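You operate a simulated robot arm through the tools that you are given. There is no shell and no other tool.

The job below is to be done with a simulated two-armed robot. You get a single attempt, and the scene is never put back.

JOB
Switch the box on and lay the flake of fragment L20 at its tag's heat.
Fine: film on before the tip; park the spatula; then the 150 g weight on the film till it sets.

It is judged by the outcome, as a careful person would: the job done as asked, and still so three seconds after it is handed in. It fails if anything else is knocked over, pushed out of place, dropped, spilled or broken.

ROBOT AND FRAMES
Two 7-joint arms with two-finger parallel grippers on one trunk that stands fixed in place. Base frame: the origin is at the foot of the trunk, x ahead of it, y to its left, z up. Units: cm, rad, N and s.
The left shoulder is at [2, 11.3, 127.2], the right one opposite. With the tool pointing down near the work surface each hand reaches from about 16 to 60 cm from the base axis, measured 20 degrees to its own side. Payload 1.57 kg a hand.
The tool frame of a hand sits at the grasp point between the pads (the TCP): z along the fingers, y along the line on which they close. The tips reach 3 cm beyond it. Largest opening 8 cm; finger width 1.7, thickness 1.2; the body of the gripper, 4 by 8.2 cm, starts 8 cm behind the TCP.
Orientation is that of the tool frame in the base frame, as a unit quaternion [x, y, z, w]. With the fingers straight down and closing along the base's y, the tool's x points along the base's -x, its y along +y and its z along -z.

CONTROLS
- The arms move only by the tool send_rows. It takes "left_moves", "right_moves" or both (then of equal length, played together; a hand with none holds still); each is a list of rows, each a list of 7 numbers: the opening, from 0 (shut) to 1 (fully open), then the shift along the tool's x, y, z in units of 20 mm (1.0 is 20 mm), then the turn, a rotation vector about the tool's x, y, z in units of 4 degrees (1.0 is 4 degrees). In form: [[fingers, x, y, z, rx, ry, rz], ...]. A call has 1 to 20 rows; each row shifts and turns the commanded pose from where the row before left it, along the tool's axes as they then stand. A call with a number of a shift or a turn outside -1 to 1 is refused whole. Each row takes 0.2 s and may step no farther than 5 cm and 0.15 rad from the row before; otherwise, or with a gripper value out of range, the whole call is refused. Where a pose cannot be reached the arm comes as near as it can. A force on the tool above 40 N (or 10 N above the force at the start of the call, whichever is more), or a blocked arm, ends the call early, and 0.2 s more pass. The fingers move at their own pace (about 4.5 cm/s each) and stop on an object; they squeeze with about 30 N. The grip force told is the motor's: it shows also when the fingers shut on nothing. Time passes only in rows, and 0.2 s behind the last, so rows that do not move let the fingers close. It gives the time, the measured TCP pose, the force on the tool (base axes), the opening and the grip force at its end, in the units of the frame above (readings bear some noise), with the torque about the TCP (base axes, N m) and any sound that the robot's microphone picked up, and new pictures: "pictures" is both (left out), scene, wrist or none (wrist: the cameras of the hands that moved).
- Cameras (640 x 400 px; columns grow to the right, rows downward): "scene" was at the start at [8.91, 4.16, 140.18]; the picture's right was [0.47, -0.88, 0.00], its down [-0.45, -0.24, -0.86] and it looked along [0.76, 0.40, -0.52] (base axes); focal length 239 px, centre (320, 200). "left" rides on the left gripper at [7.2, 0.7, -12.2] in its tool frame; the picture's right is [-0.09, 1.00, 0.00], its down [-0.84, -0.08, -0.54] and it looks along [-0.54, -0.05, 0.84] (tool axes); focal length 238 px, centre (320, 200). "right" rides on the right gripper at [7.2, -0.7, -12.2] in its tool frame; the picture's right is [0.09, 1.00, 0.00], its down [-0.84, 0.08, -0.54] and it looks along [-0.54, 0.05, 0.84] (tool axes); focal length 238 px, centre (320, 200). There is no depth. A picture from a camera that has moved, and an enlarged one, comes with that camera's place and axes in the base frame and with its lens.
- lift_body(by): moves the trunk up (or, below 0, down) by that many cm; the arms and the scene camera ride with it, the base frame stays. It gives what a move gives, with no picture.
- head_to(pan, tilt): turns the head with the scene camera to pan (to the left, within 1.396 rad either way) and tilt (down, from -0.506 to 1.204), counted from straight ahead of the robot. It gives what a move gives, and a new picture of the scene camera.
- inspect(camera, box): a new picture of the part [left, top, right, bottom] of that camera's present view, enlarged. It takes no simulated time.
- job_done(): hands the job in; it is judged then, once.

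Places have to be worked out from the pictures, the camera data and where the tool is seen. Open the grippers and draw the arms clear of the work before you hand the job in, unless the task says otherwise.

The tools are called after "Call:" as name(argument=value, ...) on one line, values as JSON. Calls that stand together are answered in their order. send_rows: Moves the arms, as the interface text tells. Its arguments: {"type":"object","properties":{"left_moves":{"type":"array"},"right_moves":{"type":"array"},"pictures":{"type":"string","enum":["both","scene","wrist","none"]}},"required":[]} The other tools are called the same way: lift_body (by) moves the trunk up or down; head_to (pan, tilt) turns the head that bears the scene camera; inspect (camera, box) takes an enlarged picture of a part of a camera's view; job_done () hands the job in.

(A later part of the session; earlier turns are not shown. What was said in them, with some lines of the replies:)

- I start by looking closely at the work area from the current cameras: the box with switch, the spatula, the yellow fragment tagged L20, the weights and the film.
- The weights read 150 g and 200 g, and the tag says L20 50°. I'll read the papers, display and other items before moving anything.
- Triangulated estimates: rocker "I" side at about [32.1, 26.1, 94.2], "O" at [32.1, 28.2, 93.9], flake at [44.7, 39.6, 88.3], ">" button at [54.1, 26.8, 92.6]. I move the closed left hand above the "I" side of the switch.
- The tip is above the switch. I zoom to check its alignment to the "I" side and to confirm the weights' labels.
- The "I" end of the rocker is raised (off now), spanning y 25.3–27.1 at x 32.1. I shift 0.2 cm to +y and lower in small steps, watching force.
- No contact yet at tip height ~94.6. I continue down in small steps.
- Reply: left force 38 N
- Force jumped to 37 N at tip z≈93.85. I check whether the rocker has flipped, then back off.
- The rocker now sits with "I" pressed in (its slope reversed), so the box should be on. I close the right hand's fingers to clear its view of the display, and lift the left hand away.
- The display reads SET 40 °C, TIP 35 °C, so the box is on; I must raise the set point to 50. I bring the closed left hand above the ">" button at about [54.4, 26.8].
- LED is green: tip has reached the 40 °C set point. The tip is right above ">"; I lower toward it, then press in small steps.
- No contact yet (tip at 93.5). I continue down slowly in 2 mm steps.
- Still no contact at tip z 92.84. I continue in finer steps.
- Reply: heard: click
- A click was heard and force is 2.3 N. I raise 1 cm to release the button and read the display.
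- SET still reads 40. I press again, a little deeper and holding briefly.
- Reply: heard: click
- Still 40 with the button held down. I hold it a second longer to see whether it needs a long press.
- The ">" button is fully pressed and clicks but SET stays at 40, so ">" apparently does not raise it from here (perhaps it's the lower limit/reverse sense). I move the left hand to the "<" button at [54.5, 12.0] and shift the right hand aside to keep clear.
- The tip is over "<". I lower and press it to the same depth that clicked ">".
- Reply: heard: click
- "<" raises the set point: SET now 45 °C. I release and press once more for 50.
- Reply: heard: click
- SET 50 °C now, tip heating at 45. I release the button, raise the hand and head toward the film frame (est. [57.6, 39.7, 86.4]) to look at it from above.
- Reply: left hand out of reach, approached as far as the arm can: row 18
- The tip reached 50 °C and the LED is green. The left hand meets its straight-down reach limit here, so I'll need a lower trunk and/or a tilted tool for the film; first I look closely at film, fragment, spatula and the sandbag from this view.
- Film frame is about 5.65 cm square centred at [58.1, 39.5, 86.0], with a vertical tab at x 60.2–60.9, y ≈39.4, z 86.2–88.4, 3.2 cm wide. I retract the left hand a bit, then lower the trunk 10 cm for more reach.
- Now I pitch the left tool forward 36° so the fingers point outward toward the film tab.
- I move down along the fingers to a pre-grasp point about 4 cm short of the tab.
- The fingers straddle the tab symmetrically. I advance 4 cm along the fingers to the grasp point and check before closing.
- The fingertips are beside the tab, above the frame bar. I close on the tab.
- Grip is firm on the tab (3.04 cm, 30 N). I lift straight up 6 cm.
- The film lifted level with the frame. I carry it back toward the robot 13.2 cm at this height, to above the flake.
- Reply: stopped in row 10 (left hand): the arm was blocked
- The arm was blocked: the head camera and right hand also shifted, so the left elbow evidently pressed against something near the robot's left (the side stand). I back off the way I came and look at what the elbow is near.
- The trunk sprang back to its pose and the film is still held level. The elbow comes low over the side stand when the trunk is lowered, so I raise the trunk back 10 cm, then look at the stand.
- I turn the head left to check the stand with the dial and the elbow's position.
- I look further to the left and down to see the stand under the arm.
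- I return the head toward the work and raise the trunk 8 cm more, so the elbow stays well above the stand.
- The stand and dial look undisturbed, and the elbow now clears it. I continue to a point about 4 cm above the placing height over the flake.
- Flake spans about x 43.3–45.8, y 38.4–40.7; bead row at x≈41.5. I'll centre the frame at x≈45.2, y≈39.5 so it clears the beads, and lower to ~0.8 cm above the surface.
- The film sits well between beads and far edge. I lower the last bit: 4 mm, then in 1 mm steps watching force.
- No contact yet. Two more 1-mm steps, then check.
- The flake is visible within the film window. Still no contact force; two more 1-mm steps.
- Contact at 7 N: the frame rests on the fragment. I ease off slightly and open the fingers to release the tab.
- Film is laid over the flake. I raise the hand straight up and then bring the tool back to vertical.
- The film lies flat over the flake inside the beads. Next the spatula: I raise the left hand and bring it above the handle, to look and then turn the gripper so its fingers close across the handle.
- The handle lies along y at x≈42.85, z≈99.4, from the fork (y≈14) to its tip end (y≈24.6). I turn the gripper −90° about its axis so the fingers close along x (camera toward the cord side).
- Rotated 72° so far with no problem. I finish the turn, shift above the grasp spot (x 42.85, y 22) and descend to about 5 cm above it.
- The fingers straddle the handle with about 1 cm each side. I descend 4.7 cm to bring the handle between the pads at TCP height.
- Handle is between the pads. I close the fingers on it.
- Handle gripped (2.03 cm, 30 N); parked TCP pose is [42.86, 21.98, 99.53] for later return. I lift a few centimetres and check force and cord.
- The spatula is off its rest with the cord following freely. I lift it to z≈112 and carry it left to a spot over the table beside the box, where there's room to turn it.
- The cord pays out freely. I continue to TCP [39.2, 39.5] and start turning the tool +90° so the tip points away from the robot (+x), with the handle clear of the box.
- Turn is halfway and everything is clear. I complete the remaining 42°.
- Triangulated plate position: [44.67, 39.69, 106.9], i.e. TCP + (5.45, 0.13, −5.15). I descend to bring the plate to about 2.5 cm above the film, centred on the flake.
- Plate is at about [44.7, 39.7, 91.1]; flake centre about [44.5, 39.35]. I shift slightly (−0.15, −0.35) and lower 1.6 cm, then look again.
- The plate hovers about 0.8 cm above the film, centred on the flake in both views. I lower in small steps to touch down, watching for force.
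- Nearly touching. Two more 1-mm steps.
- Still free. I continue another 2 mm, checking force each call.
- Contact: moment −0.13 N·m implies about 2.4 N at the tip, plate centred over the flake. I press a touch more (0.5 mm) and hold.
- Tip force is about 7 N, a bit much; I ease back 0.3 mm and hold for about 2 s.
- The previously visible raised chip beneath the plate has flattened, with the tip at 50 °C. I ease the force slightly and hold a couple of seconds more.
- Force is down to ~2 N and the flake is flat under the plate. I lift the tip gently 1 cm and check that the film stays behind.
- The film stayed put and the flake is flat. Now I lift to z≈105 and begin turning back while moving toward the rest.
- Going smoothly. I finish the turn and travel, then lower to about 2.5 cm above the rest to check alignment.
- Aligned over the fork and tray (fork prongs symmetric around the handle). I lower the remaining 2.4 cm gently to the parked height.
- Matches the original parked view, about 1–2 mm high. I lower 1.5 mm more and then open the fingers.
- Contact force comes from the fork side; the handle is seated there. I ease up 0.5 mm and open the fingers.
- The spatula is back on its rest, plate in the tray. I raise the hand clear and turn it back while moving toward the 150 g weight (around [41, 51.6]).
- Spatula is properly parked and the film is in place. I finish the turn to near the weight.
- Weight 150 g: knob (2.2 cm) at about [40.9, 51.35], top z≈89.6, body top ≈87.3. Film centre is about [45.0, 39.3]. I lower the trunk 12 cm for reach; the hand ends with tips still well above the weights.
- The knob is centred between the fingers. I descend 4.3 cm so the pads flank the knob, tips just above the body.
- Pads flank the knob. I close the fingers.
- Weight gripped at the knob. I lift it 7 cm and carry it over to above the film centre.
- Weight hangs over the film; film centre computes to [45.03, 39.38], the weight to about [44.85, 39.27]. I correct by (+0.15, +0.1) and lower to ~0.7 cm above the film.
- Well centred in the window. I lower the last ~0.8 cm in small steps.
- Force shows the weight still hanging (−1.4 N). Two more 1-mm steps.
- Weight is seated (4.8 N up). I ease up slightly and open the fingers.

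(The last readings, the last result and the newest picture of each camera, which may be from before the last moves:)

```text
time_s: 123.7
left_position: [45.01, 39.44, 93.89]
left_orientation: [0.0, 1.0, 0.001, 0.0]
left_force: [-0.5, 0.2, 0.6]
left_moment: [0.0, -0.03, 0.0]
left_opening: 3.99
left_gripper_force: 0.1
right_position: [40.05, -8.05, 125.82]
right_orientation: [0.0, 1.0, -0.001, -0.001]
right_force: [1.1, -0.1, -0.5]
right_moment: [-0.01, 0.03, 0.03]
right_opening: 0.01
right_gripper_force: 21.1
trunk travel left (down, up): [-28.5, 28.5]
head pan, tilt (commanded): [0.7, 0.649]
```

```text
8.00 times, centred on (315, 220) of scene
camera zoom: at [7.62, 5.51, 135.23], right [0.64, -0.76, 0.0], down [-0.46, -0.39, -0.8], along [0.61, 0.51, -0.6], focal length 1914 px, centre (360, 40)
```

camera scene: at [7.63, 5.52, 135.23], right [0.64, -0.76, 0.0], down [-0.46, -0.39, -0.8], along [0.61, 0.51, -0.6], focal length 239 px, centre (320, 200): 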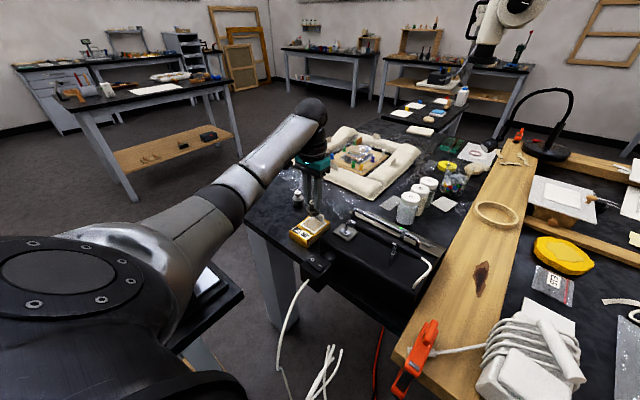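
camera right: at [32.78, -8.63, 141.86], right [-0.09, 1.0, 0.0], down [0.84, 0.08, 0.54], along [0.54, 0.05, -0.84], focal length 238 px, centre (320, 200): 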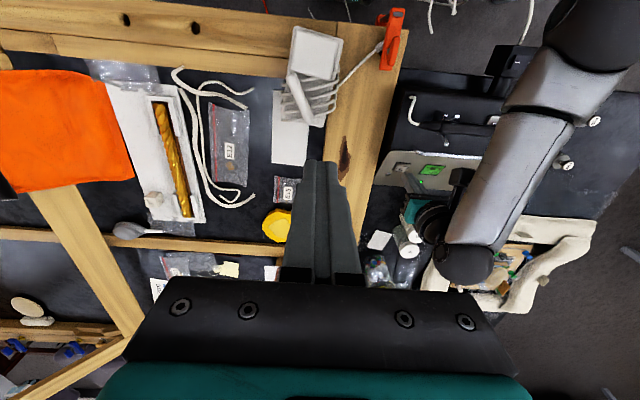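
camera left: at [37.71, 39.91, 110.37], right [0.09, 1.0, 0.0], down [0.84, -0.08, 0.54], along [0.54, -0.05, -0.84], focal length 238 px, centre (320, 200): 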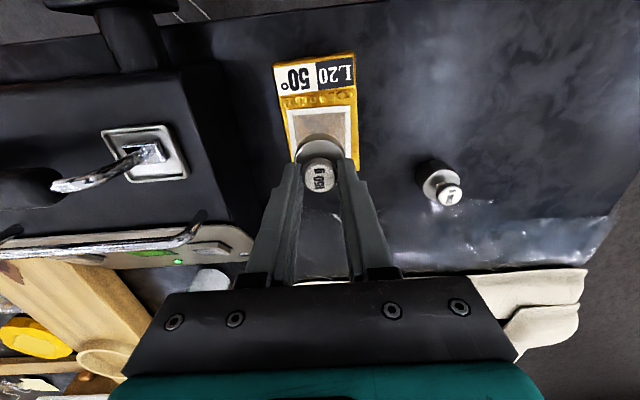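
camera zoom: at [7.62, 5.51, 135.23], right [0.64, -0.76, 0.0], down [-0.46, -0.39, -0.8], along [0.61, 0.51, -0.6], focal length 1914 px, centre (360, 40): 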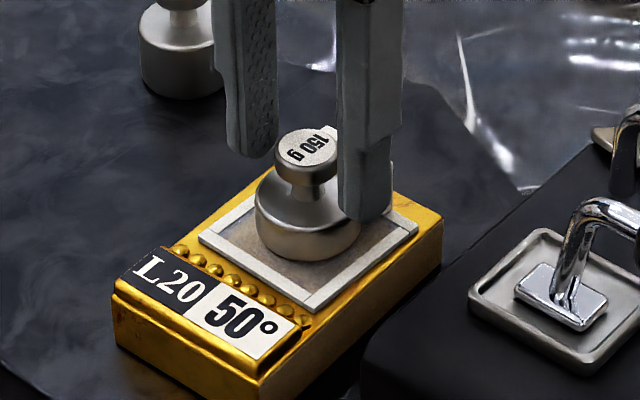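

The weight stands upright on the film inside the frame. I raise the hand straight up clear of it.

Call:
send_rows(left_moves=[[0.5, 0, 0, -0.3, 0, 0, 0], [0.5, 0, 0, -0.8, 0, 0, 0], [0.5, 0, 0, -1, 0, 0, 0], [0.5, 0, 0, -1, 0, 0, 0], [0.5, 0, 0, -1, 0, 0, 0], [0.5, 0, 0, -1, 0, 0, 0], [0.5, 0, 0, -1, 0, 0, 0], [0.5, 0, 0, 0, 0, 0, 0]], pictures="both")

Call:
inspect(camera="left", box=[220, 30, 420, 170])

```text
time_s: 125.5
left_position: [45.08, 39.53, 106.14]
left_orientation: [-0.001, 1.0, 0.0, 0.0]
left_force: [0.0, 0.3, 0.9]
left_moment: [0.01, 0.0, -0.02]
left_opening: 4.01
left_gripper_force: 0.0
right_position: [40.03, -8.06, 125.82]
right_orientation: [0.0, 1.0, 0.0, 0.0]
right_force: [-0.4, 0.4, 0.1]
right_moment: [0.01, -0.02, -0.04]
right_opening: 0.0
right_gripper_force: 21.3
trunk travel left (down, up): [-28.5, 28.5]
head pan, tilt (commanded): [0.7, 0.649]
camera scene: at [7.63, 5.52, 135.23], right [0.64, -0.76, 0.0], down [-0.46, -0.39, -0.8], along [0.61, 0.51, -0.6], focal length 239 px, centre (320, 200)
camera left: at [37.89, 40.05, 118.34], right [0.09, 1.0, 0.0], down [0.84, -0.08, 0.54], along [0.54, -0.05, -0.84], focal length 238 px, centre (320, 200)
```

scene: 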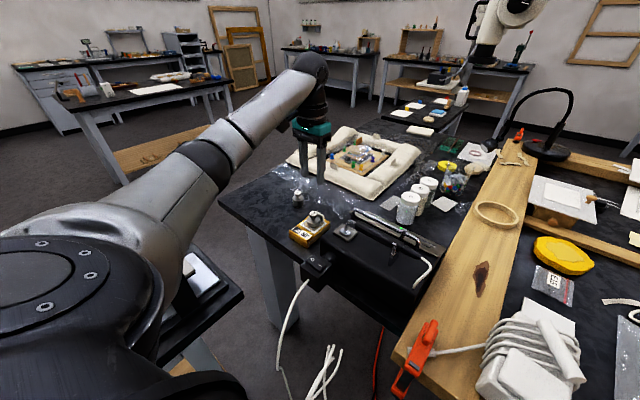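
left: 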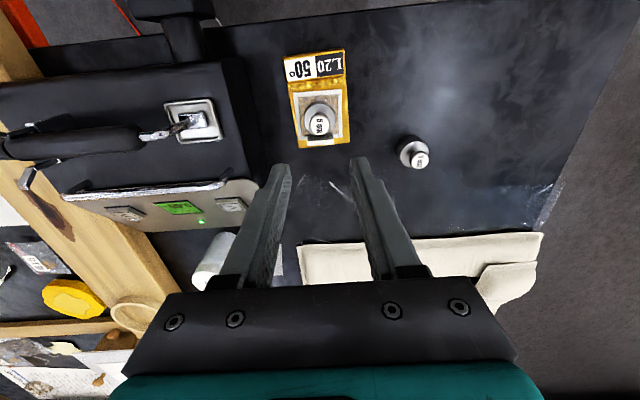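

```text
2.86 times, centred on (320, 100) of left
camera zoom: at [37.89, 40.05, 118.34], right [0.09, 1.0, 0.0], down [0.84, -0.08, 0.54], along [0.54, -0.05, -0.84], focal length 681 px, centre (320, 486)
```

zoom: 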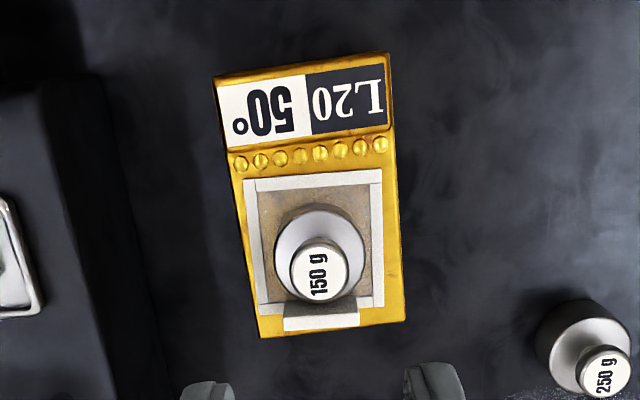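

Everything sits right. I raise the trunk 8 cm so the elbow clears the side stand, then withdraw the left hand toward its starting pose, and open both grippers while the film sets.

Call:
lift_body(by=8)

Call:
send_rows(left_moves=[[0.6, 0.3, -0.1, -0.3, 0, 0, 0], [0.8, 0.7, -0.25, -0.3, 0, 0, 0], [1, 0.7, -0.25, -0.3, 0, 0, 0], [1, 0.7, -0.25, -0.3, 0, 0, 0], [1, 0.7, -0.25, -0.3, 0, 0, 0], [1, 0.7, -0.25, -0.3, 0, 0, 0], [1, 0.7, -0.25, -0.3, 0, 0, 0], [1, 0.7, -0.25, -0.3, 0, 0, 0], [1, 0.4, -0.2, 0, 0, 0, 0], [1, 0, 0, 0, 0, 0, 0]], right_moves=[[0.3, 0, 0, 0, 0, 0, 0], [0.6, 0, 0, 0, 0, 0, 0], [1, 0, 0, 0, 0, 0, 0], [1, 0, 0, 0, 0, 0, 0], [1, 0, 0, 0, 0, 0, 0], [1, 0, 0, 0, 0, 0, 0], [1, 0, 0, 0, 0, 0, 0], [1, 0, 0, 0, 0, 0, 0], [1, 0, 0, 0, 0, 0, 0], [1, 0, 0, 0, 0, 0, 0]], pictures="both")

```text
time_s: 126.6
left_position: [45.02, 39.44, 114.15]
left_orientation: [0.0, 1.0, 0.0, 0.0]
left_force: [0.4, -0.4, 0.6]
left_moment: [0.03, 0.03, 0.0]
left_opening: 3.99
left_gripper_force: 0.2
right_position: [40.15, -7.99, 133.8]
right_orientation: [0.001, 1.0, -0.001, 0.0]
right_force: [0.0, 0.5, -0.3]
right_moment: [-0.02, 0.02, -0.03]
right_opening: 0.0
right_gripper_force: 21.6
trunk travel left (down, up): [-36.5, 20.5]
head pan, tilt (commanded): [0.7, 0.649]
```

```text
time_s: 128.8
left_position: [33.73, 35.33, 118.89]
left_orientation: [0.0, 1.0, 0.0, 0.0]
left_force: [-0.2, 0.7, 0.0]
left_moment: [-0.04, -0.01, 0.05]
left_opening: 8.0
left_gripper_force: 0.1
right_position: [40.13, -8.07, 133.89]
right_orientation: [0.0, 1.0, 0.0, -0.001]
right_force: [0.0, -0.4, -0.4]
right_moment: [0.02, 0.02, 0.01]
right_opening: 8.01
right_gripper_force: 0.1
trunk travel left (down, up): [-36.5, 20.5]
head pan, tilt (commanded): [0.7, 0.649]
camera scene: at [7.62, 5.51, 143.23], right [0.64, -0.76, 0.0], down [-0.46, -0.39, -0.8], along [0.61, 0.51, -0.6], focal length 239 px, centre (320, 200)
camera right: at [32.79, -8.62, 145.85], right [-0.09, 1.0, 0.0], down [0.84, 0.08, 0.54], along [0.54, 0.05, -0.84], focal length 238 px, centre (320, 200)
camera left: at [26.66, 35.92, 131.07], right [0.09, 1.0, 0.0], down [0.84, -0.08, 0.54], along [0.54, -0.05, -0.84], focal length 238 px, centre (320, 200)
```

scene: 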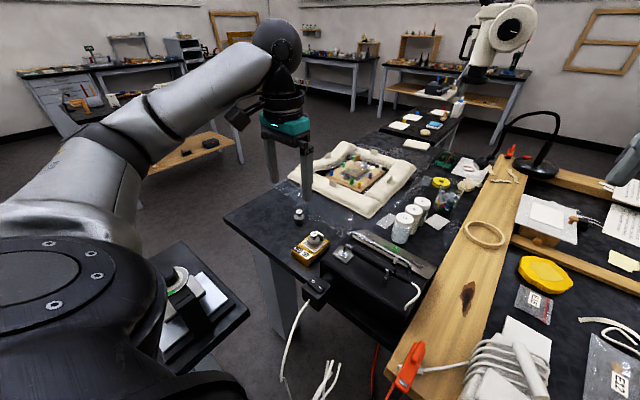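
right: 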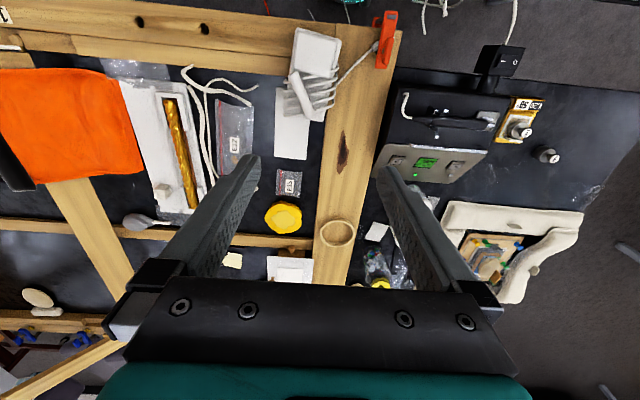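
left: 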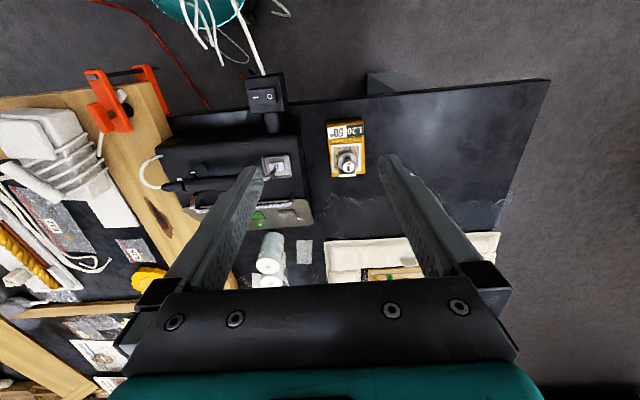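

Arms are clear. I check the spatula, weight and side stand in close-up, then wait.

Call:
inspect(camera="left", box=[130, 60, 430, 250])

Call:
inspect(camera="scene", box=[120, 220, 280, 380])

Call:
send_rows(left_moves=[[1, 0, 0, 0, 0, 0, 0], [1, 0, 0, 0, 0, 0, 0], [1, 0, 0, 0, 0, 0, 0], [1, 0, 0, 0, 0, 0, 0], [1, 0, 0, 0, 0, 0, 0], [1, 0, 0, 0, 0, 0, 0], [1, 0, 0, 0, 0, 0, 0], [1, 0, 0, 0, 0, 0, 0], [1, 0, 0, 0, 0, 0, 0], [1, 0, 0, 0, 0, 0, 0], [1, 0, 0, 0, 0, 0, 0], [1, 0, 0, 0, 0, 0, 0], [1, 0, 0, 0, 0, 0, 0], [1, 0, 0, 0, 0, 0, 0], [1, 0, 0, 0, 0, 0, 0], [1, 0, 0, 0, 0, 0, 0], [1, 0, 0, 0, 0, 0, 0], [1, 0, 0, 0, 0, 0, 0], [1, 0, 0, 0, 0, 0, 0], [1, 0, 0, 0, 0, 0, 0]], pictures="none")

```text
2.11 times, centred on (280, 155) of left
camera zoom: at [26.66, 35.92, 131.07], right [0.09, 1.0, 0.0], down [0.84, -0.08, 0.54], along [0.54, -0.05, -0.84], focal length 502 px, centre (404, 295)
```

zoom: 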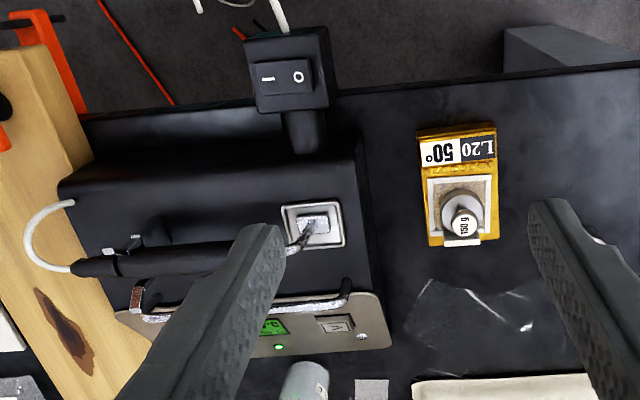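

```text
2.50 times, centred on (200, 300) of scene
camera zoom: at [7.62, 5.51, 143.23], right [0.64, -0.76, 0.0], down [-0.46, -0.39, -0.8], along [0.61, 0.51, -0.6], focal length 598 px, centre (620, -50)
```

zoom: 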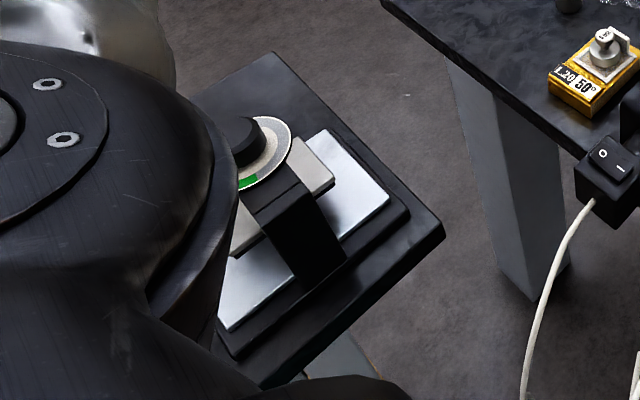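

```text
time_s: 133.0
left_position: [33.86, 35.47, 118.96]
left_orientation: [-0.001, 1.0, 0.0, 0.0]
left_force: [-0.2, 0.5, -0.3]
left_moment: [0.0, -0.02, -0.03]
left_opening: 7.98
left_gripper_force: 0.1
right_position: [40.15, -8.08, 133.76]
right_orientation: [0.0, 1.0, 0.0, 0.0]
right_force: [0.1, -0.5, 0.8]
right_moment: [-0.01, -0.05, -0.01]
right_opening: 7.97
right_gripper_force: 0.1
trunk travel left (down, up): [-36.5, 20.5]
head pan, tilt (commanded): [0.7, 0.649]
```

The stand and everything else look undisturbed; spatula parked, switch on, weight on the film. I keep waiting for it to set.

Call:
send_rows(left_moves=[[1, 0, 0, 0, 0, 0, 0], [1, 0, 0, 0, 0, 0, 0], [1, 0, 0, 0, 0, 0, 0], [1, 0, 0, 0, 0, 0, 0], [1, 0, 0, 0, 0, 0, 0], [1, 0, 0, 0, 0, 0, 0], [1, 0, 0, 0, 0, 0, 0], [1, 0, 0, 0, 0, 0, 0], [1, 0, 0, 0, 0, 0, 0], [1, 0, 0, 0, 0, 0, 0], [1, 0, 0, 0, 0, 0, 0], [1, 0, 0, 0, 0, 0, 0], [1, 0, 0, 0, 0, 0, 0], [1, 0, 0, 0, 0, 0, 0], [1, 0, 0, 0, 0, 0, 0], [1, 0, 0, 0, 0, 0, 0], [1, 0, 0, 0, 0, 0, 0], [1, 0, 0, 0, 0, 0, 0], [1, 0, 0, 0, 0, 0, 0], [1, 0, 0, 0, 0, 0, 0]], pictures="none")

Call:
send_rows(left_moves=[[1, 0, 0, 0, 0, 0, 0], [1, 0, 0, 0, 0, 0, 0], [1, 0, 0, 0, 0, 0, 0], [1, 0, 0, 0, 0, 0, 0], [1, 0, 0, 0, 0, 0, 0], [1, 0, 0, 0, 0, 0, 0], [1, 0, 0, 0, 0, 0, 0], [1, 0, 0, 0, 0, 0, 0], [1, 0, 0, 0, 0, 0, 0], [1, 0, 0, 0, 0, 0, 0], [1, 0, 0, 0, 0, 0, 0], [1, 0, 0, 0, 0, 0, 0], [1, 0, 0, 0, 0, 0, 0], [1, 0, 0, 0, 0, 0, 0], [1, 0, 0, 0, 0, 0, 0], [1, 0, 0, 0, 0, 0, 0], [1, 0, 0, 0, 0, 0, 0], [1, 0, 0, 0, 0, 0, 0], [1, 0, 0, 0, 0, 0, 0], [1, 0, 0, 0, 0, 0, 0]], pictures="none")

Call:
send_rows(left_moves=[[1, 0, 0, 0, 0, 0, 0], [1, 0, 0, 0, 0, 0, 0], [1, 0, 0, 0, 0, 0, 0], [1, 0, 0, 0, 0, 0, 0], [1, 0, 0, 0, 0, 0, 0], [1, 0, 0, 0, 0, 0, 0], [1, 0, 0, 0, 0, 0, 0], [1, 0, 0, 0, 0, 0, 0], [1, 0, 0, 0, 0, 0, 0], [1, 0, 0, 0, 0, 0, 0], [1, 0, 0, 0, 0, 0, 0], [1, 0, 0, 0, 0, 0, 0], [1, 0, 0, 0, 0, 0, 0], [1, 0, 0, 0, 0, 0, 0], [1, 0, 0, 0, 0, 0, 0], [1, 0, 0, 0, 0, 0, 0], [1, 0, 0, 0, 0, 0, 0], [1, 0, 0, 0, 0, 0, 0], [1, 0, 0, 0, 0, 0, 0], [1, 0, 0, 0, 0, 0, 0]], pictures="none")

Call:
send_rows(left_moves=[[1, 0, 0, 0, 0, 0, 0], [1, 0, 0, 0, 0, 0, 0], [1, 0, 0, 0, 0, 0, 0], [1, 0, 0, 0, 0, 0, 0], [1, 0, 0, 0, 0, 0, 0], [1, 0, 0, 0, 0, 0, 0], [1, 0, 0, 0, 0, 0, 0], [1, 0, 0, 0, 0, 0, 0], [1, 0, 0, 0, 0, 0, 0], [1, 0, 0, 0, 0, 0, 0], [1, 0, 0, 0, 0, 0, 0], [1, 0, 0, 0, 0, 0, 0], [1, 0, 0, 0, 0, 0, 0], [1, 0, 0, 0, 0, 0, 0], [1, 0, 0, 0, 0, 0, 0], [1, 0, 0, 0, 0, 0, 0], [1, 0, 0, 0, 0, 0, 0], [1, 0, 0, 0, 0, 0, 0], [1, 0, 0, 0, 0, 0, 0], [1, 0, 0, 0, 0, 0, 0]], pictures="both")

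```text
time_s: 137.2
left_position: [33.82, 35.35, 118.77]
left_orientation: [0.0, 1.0, 0.0, 0.0]
left_force: [0.1, 0.5, -0.1]
left_moment: [0.02, 0.01, 0.01]
left_opening: 8.01
left_gripper_force: 0.0
right_position: [40.1, -8.01, 133.69]
right_orientation: [0.0, 1.0, 0.0, 0.0]
right_force: [0.3, 0.7, -0.9]
right_moment: [0.02, 0.01, 0.0]
right_opening: 7.99
right_gripper_force: 0.1
trunk travel left (down, up): [-36.5, 20.5]
head pan, tilt (commanded): [0.7, 0.649]
```

```text
time_s: 141.4
left_position: [33.83, 35.41, 118.82]
left_orientation: [0.0, 1.0, 0.0, 0.001]
left_force: [-0.7, 0.7, 0.7]
left_moment: [-0.02, -0.01, -0.01]
left_opening: 8.01
left_gripper_force: 0.1
right_position: [39.99, -8.09, 133.91]
right_orientation: [-0.001, 1.0, 0.0, 0.001]
right_force: [0.2, -0.3, 0.7]
right_moment: [0.03, 0.01, -0.01]
right_opening: 8.0
right_gripper_force: 0.0
trunk travel left (down, up): [-36.5, 20.5]
head pan, tilt (commanded): [0.7, 0.649]
```

```text
time_s: 145.6
left_position: [33.94, 35.31, 118.9]
left_orientation: [0.0, 1.0, 0.0, 0.0]
left_force: [-1.2, 1.0, 0.4]
left_moment: [0.0, 0.01, -0.01]
left_opening: 8.03
left_gripper_force: 0.0
right_position: [39.98, -8.04, 133.81]
right_orientation: [0.0, 1.0, 0.0, 0.0]
right_force: [0.7, 0.0, 0.7]
right_moment: [0.02, 0.0, -0.02]
right_opening: 8.0
right_gripper_force: 0.0
trunk travel left (down, up): [-36.5, 20.5]
head pan, tilt (commanded): [0.7, 0.649]
```

```text
time_s: 149.8
left_position: [33.87, 35.43, 118.96]
left_orientation: [0.0, 1.0, 0.0, 0.0]
left_force: [0.1, 0.2, 0.0]
left_moment: [-0.02, -0.03, -0.01]
left_opening: 8.02
left_gripper_force: 0.0
right_position: [39.99, -8.21, 133.79]
right_orientation: [0.0, 1.0, 0.0, 0.0]
right_force: [0.8, 1.1, 0.3]
right_moment: [0.02, 0.01, 0.0]
right_opening: 8.0
right_gripper_force: 0.1
trunk travel left (down, up): [-36.5, 20.5]
head pan, tilt (commanded): [0.7, 0.649]
camera scene: at [7.62, 5.51, 143.23], right [0.64, -0.76, 0.0], down [-0.46, -0.39, -0.8], along [0.61, 0.51, -0.6], focal length 239 px, centre (320, 200)
camera left: at [26.68, 35.93, 131.06], right [0.09, 1.0, 0.0], down [0.84, -0.08, 0.54], along [0.54, -0.05, -0.84], focal length 238 px, centre (320, 200)
```

scene: 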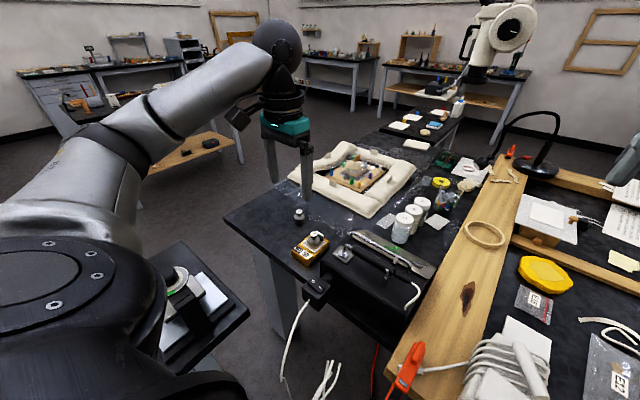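
left: 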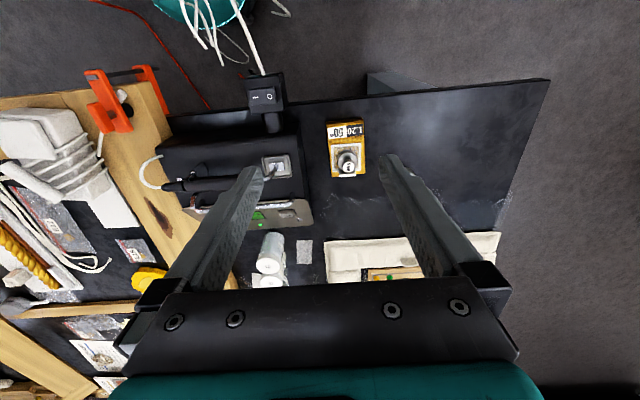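

Still stable after 26 s under the weight. I wait about another 30 s to be sure it is set.

Call:
send_rows(left_moves=[[1, 0, 0, 0, 0, 0, 0], [1, 0, 0, 0, 0, 0, 0], [1, 0, 0, 0, 0, 0, 0], [1, 0, 0, 0, 0, 0, 0], [1, 0, 0, 0, 0, 0, 0], [1, 0, 0, 0, 0, 0, 0], [1, 0, 0, 0, 0, 0, 0], [1, 0, 0, 0, 0, 0, 0], [1, 0, 0, 0, 0, 0, 0], [1, 0, 0, 0, 0, 0, 0], [1, 0, 0, 0, 0, 0, 0], [1, 0, 0, 0, 0, 0, 0], [1, 0, 0, 0, 0, 0, 0], [1, 0, 0, 0, 0, 0, 0], [1, 0, 0, 0, 0, 0, 0], [1, 0, 0, 0, 0, 0, 0], [1, 0, 0, 0, 0, 0, 0], [1, 0, 0, 0, 0, 0, 0], [1, 0, 0, 0, 0, 0, 0], [1, 0, 0, 0, 0, 0, 0]], pictures="none")

Call:
send_rows(left_moves=[[1, 0, 0, 0, 0, 0, 0], [1, 0, 0, 0, 0, 0, 0], [1, 0, 0, 0, 0, 0, 0], [1, 0, 0, 0, 0, 0, 0], [1, 0, 0, 0, 0, 0, 0], [1, 0, 0, 0, 0, 0, 0], [1, 0, 0, 0, 0, 0, 0], [1, 0, 0, 0, 0, 0, 0], [1, 0, 0, 0, 0, 0, 0], [1, 0, 0, 0, 0, 0, 0], [1, 0, 0, 0, 0, 0, 0], [1, 0, 0, 0, 0, 0, 0], [1, 0, 0, 0, 0, 0, 0], [1, 0, 0, 0, 0, 0, 0], [1, 0, 0, 0, 0, 0, 0], [1, 0, 0, 0, 0, 0, 0], [1, 0, 0, 0, 0, 0, 0], [1, 0, 0, 0, 0, 0, 0], [1, 0, 0, 0, 0, 0, 0], [1, 0, 0, 0, 0, 0, 0]], pictures="none")

Call:
send_rows(left_moves=[[1, 0, 0, 0, 0, 0, 0], [1, 0, 0, 0, 0, 0, 0], [1, 0, 0, 0, 0, 0, 0], [1, 0, 0, 0, 0, 0, 0], [1, 0, 0, 0, 0, 0, 0], [1, 0, 0, 0, 0, 0, 0], [1, 0, 0, 0, 0, 0, 0], [1, 0, 0, 0, 0, 0, 0], [1, 0, 0, 0, 0, 0, 0], [1, 0, 0, 0, 0, 0, 0], [1, 0, 0, 0, 0, 0, 0], [1, 0, 0, 0, 0, 0, 0], [1, 0, 0, 0, 0, 0, 0], [1, 0, 0, 0, 0, 0, 0], [1, 0, 0, 0, 0, 0, 0], [1, 0, 0, 0, 0, 0, 0], [1, 0, 0, 0, 0, 0, 0], [1, 0, 0, 0, 0, 0, 0], [1, 0, 0, 0, 0, 0, 0], [1, 0, 0, 0, 0, 0, 0]], pictures="none")

Call:
send_rows(left_moves=[[1, 0, 0, 0, 0, 0, 0], [1, 0, 0, 0, 0, 0, 0], [1, 0, 0, 0, 0, 0, 0], [1, 0, 0, 0, 0, 0, 0], [1, 0, 0, 0, 0, 0, 0], [1, 0, 0, 0, 0, 0, 0], [1, 0, 0, 0, 0, 0, 0], [1, 0, 0, 0, 0, 0, 0], [1, 0, 0, 0, 0, 0, 0], [1, 0, 0, 0, 0, 0, 0], [1, 0, 0, 0, 0, 0, 0], [1, 0, 0, 0, 0, 0, 0], [1, 0, 0, 0, 0, 0, 0], [1, 0, 0, 0, 0, 0, 0], [1, 0, 0, 0, 0, 0, 0], [1, 0, 0, 0, 0, 0, 0], [1, 0, 0, 0, 0, 0, 0], [1, 0, 0, 0, 0, 0, 0], [1, 0, 0, 0, 0, 0, 0], [1, 0, 0, 0, 0, 0, 0]], pictures="none")

Call:
send_rows(left_moves=[[1, 0, 0, 0, 0, 0, 0], [1, 0, 0, 0, 0, 0, 0], [1, 0, 0, 0, 0, 0, 0], [1, 0, 0, 0, 0, 0, 0], [1, 0, 0, 0, 0, 0, 0], [1, 0, 0, 0, 0, 0, 0], [1, 0, 0, 0, 0, 0, 0], [1, 0, 0, 0, 0, 0, 0], [1, 0, 0, 0, 0, 0, 0], [1, 0, 0, 0, 0, 0, 0], [1, 0, 0, 0, 0, 0, 0], [1, 0, 0, 0, 0, 0, 0], [1, 0, 0, 0, 0, 0, 0], [1, 0, 0, 0, 0, 0, 0], [1, 0, 0, 0, 0, 0, 0], [1, 0, 0, 0, 0, 0, 0], [1, 0, 0, 0, 0, 0, 0], [1, 0, 0, 0, 0, 0, 0], [1, 0, 0, 0, 0, 0, 0], [1, 0, 0, 0, 0, 0, 0]], pictures="none")

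Call:
send_rows(left_moves=[[1, 0, 0, 0, 0, 0, 0], [1, 0, 0, 0, 0, 0, 0], [1, 0, 0, 0, 0, 0, 0], [1, 0, 0, 0, 0, 0, 0], [1, 0, 0, 0, 0, 0, 0], [1, 0, 0, 0, 0, 0, 0], [1, 0, 0, 0, 0, 0, 0], [1, 0, 0, 0, 0, 0, 0], [1, 0, 0, 0, 0, 0, 0], [1, 0, 0, 0, 0, 0, 0], [1, 0, 0, 0, 0, 0, 0], [1, 0, 0, 0, 0, 0, 0], [1, 0, 0, 0, 0, 0, 0], [1, 0, 0, 0, 0, 0, 0], [1, 0, 0, 0, 0, 0, 0], [1, 0, 0, 0, 0, 0, 0], [1, 0, 0, 0, 0, 0, 0], [1, 0, 0, 0, 0, 0, 0], [1, 0, 0, 0, 0, 0, 0], [1, 0, 0, 0, 0, 0, 0]], pictures="both")

Call:
inspect(camera="left", box=[230, 80, 400, 200])

Call:
inspect(camera="right", box=[370, 40, 610, 220])

```text
time_s: 154.0
left_position: [33.91, 35.41, 118.78]
left_orientation: [0.001, 1.0, 0.0, 0.0]
left_force: [0.3, 0.4, 0.5]
left_moment: [-0.01, 0.0, -0.01]
left_opening: 8.0
left_gripper_force: 0.0
right_position: [40.0, -8.02, 133.86]
right_orientation: [0.0, 1.0, 0.0, -0.001]
right_force: [0.3, -0.2, 0.2]
right_moment: [0.01, -0.01, 0.01]
right_opening: 8.0
right_gripper_force: 0.1
trunk travel left (down, up): [-36.5, 20.5]
head pan, tilt (commanded): [0.7, 0.649]
```

```text
time_s: 158.2
left_position: [33.88, 35.31, 118.84]
left_orientation: [0.0, 1.0, 0.0, 0.0]
left_force: [-0.5, 0.7, -0.5]
left_moment: [-0.01, 0.03, 0.03]
left_opening: 7.97
left_gripper_force: 0.0
right_position: [40.08, -8.02, 133.78]
right_orientation: [0.0, 1.0, 0.0, -0.001]
right_force: [-0.4, -0.3, 0.0]
right_moment: [-0.02, -0.02, -0.02]
right_opening: 8.02
right_gripper_force: 0.1
trunk travel left (down, up): [-36.5, 20.5]
head pan, tilt (commanded): [0.7, 0.649]
```

```text
time_s: 162.4
left_position: [33.8, 35.41, 118.91]
left_orientation: [0.0, 1.0, 0.0, -0.001]
left_force: [0.0, 0.0, 0.1]
left_moment: [-0.02, 0.03, -0.04]
left_opening: 8.04
left_gripper_force: 0.1
right_position: [40.14, -8.06, 133.86]
right_orientation: [0.001, 1.0, 0.001, 0.0]
right_force: [-0.2, -0.5, -0.3]
right_moment: [0.03, -0.02, -0.02]
right_opening: 8.03
right_gripper_force: 0.1
trunk travel left (down, up): [-36.5, 20.5]
head pan, tilt (commanded): [0.7, 0.649]
```

```text
time_s: 166.6
left_position: [34.01, 35.33, 118.82]
left_orientation: [-0.001, 1.0, 0.0, 0.0]
left_force: [0.4, -0.9, 0.5]
left_moment: [0.03, 0.0, 0.01]
left_opening: 8.02
left_gripper_force: 0.0
right_position: [40.1, -8.04, 133.86]
right_orientation: [0.0, 1.0, 0.0, 0.0]
right_force: [-0.3, 0.0, 0.3]
right_moment: [0.0, 0.01, 0.01]
right_opening: 7.99
right_gripper_force: 0.0
trunk travel left (down, up): [-36.5, 20.5]
head pan, tilt (commanded): [0.7, 0.649]
```

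```text
time_s: 170.8
left_position: [33.8, 35.43, 118.87]
left_orientation: [0.0, 1.0, 0.0, 0.0]
left_force: [0.1, -0.5, -1.0]
left_moment: [-0.01, 0.01, 0.01]
left_opening: 8.02
left_gripper_force: 0.1
right_position: [40.05, -8.02, 133.76]
right_orientation: [-0.001, 1.0, 0.0, 0.0]
right_force: [0.8, -0.7, 0.4]
right_moment: [-0.02, 0.01, -0.02]
right_opening: 8.0
right_gripper_force: 0.1
trunk travel left (down, up): [-36.5, 20.5]
head pan, tilt (commanded): [0.7, 0.649]
```

```text
time_s: 175.0
left_position: [33.83, 35.44, 118.82]
left_orientation: [0.0, 1.0, 0.0, 0.0]
left_force: [1.3, -0.8, 0.2]
left_moment: [-0.03, 0.01, -0.02]
left_opening: 7.99
left_gripper_force: 0.0
right_position: [40.13, -8.0, 133.87]
right_orientation: [0.0, 1.0, 0.001, 0.0]
right_force: [0.1, -0.1, 1.0]
right_moment: [-0.01, -0.01, -0.02]
right_opening: 8.0
right_gripper_force: 0.1
trunk travel left (down, up): [-36.5, 20.5]
head pan, tilt (commanded): [0.7, 0.649]
camera scene: at [7.62, 5.51, 143.23], right [0.64, -0.76, 0.0], down [-0.46, -0.39, -0.8], along [0.61, 0.51, -0.6], focal length 239 px, centre (320, 200)
camera left: at [26.68, 35.93, 131.06], right [0.09, 1.0, 0.0], down [0.84, -0.08, 0.54], along [0.54, -0.05, -0.84], focal length 238 px, centre (320, 200)
```

scene: 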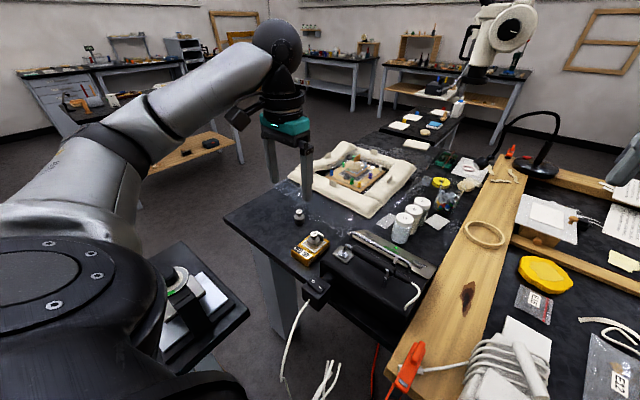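
left: 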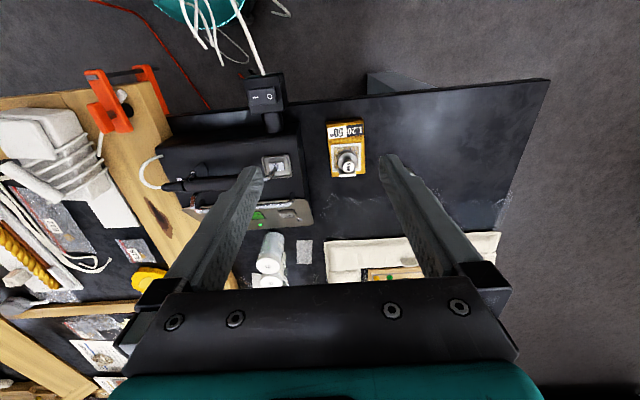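

```text
3.33 times, centred on (315, 140) of left
camera zoom: at [26.68, 35.93, 131.06], right [0.09, 1.0, 0.0], down [0.84, -0.08, 0.54], along [0.54, -0.05, -0.84], focal length 794 px, centre (337, 400)
```

zoom: 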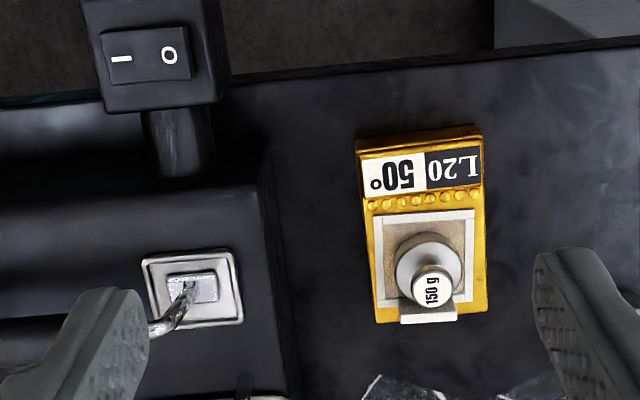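

```text
2.22 times, centred on (490, 130) of right
camera zoom: at [32.79, -8.62, 145.86], right [-0.09, 1.0, 0.0], down [0.84, 0.08, 0.54], along [0.54, 0.05, -0.84], focal length 530 px, centre (-58, 356)
```

zoom: 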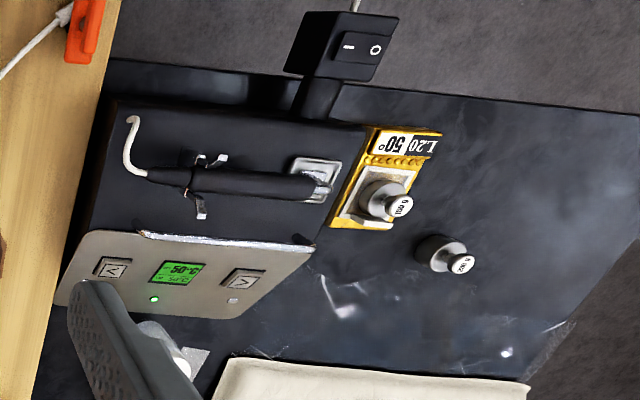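

After 51 s under the 150 g weight everything is steady. The box is on at 50 °C, the spatula is parked, the film and weight are on the flake, and both hands are open and clear. I hand the job in.

Call:
job_done()

```text
The job is handed in.
```

I handed the job in with the flake on L20 laid at its tag's heat, 50 °C, and the 150 g weight standing on the film. I don't have the verdict on it.

- **Box:** It is switched on and set to 50 °C. The buttons work the opposite way to their arrows: "<" raises the heat and ">" did nothing at 40 °C, its setting when switched on.
- **Film:** I laid it over the flake before the tip touched, and it stayed in place when the tip came away.
- **Tip:** I pressed for about 5 seconds at 50 °C, mostly at 2 to 7 N. The raised chip that was visible went flat under the film.
- **Spatula:** It is parked back on its rest with the plate in the tray.
- **Setting:** The weight had been on the film for 51 seconds when I handed in. Nothing visible marks when it sets, so I judged this by time. I left the weight on.

Early on, while I was carrying the film with the trunk lowered, the left arm was blocked. Its elbow was most likely against the side stand with the dial. I backed off straight away, and from then on kept the trunk high whenever the arm was drawn in. The stand and dial looked undisturbed in later pictures, though the arm partly hid them.
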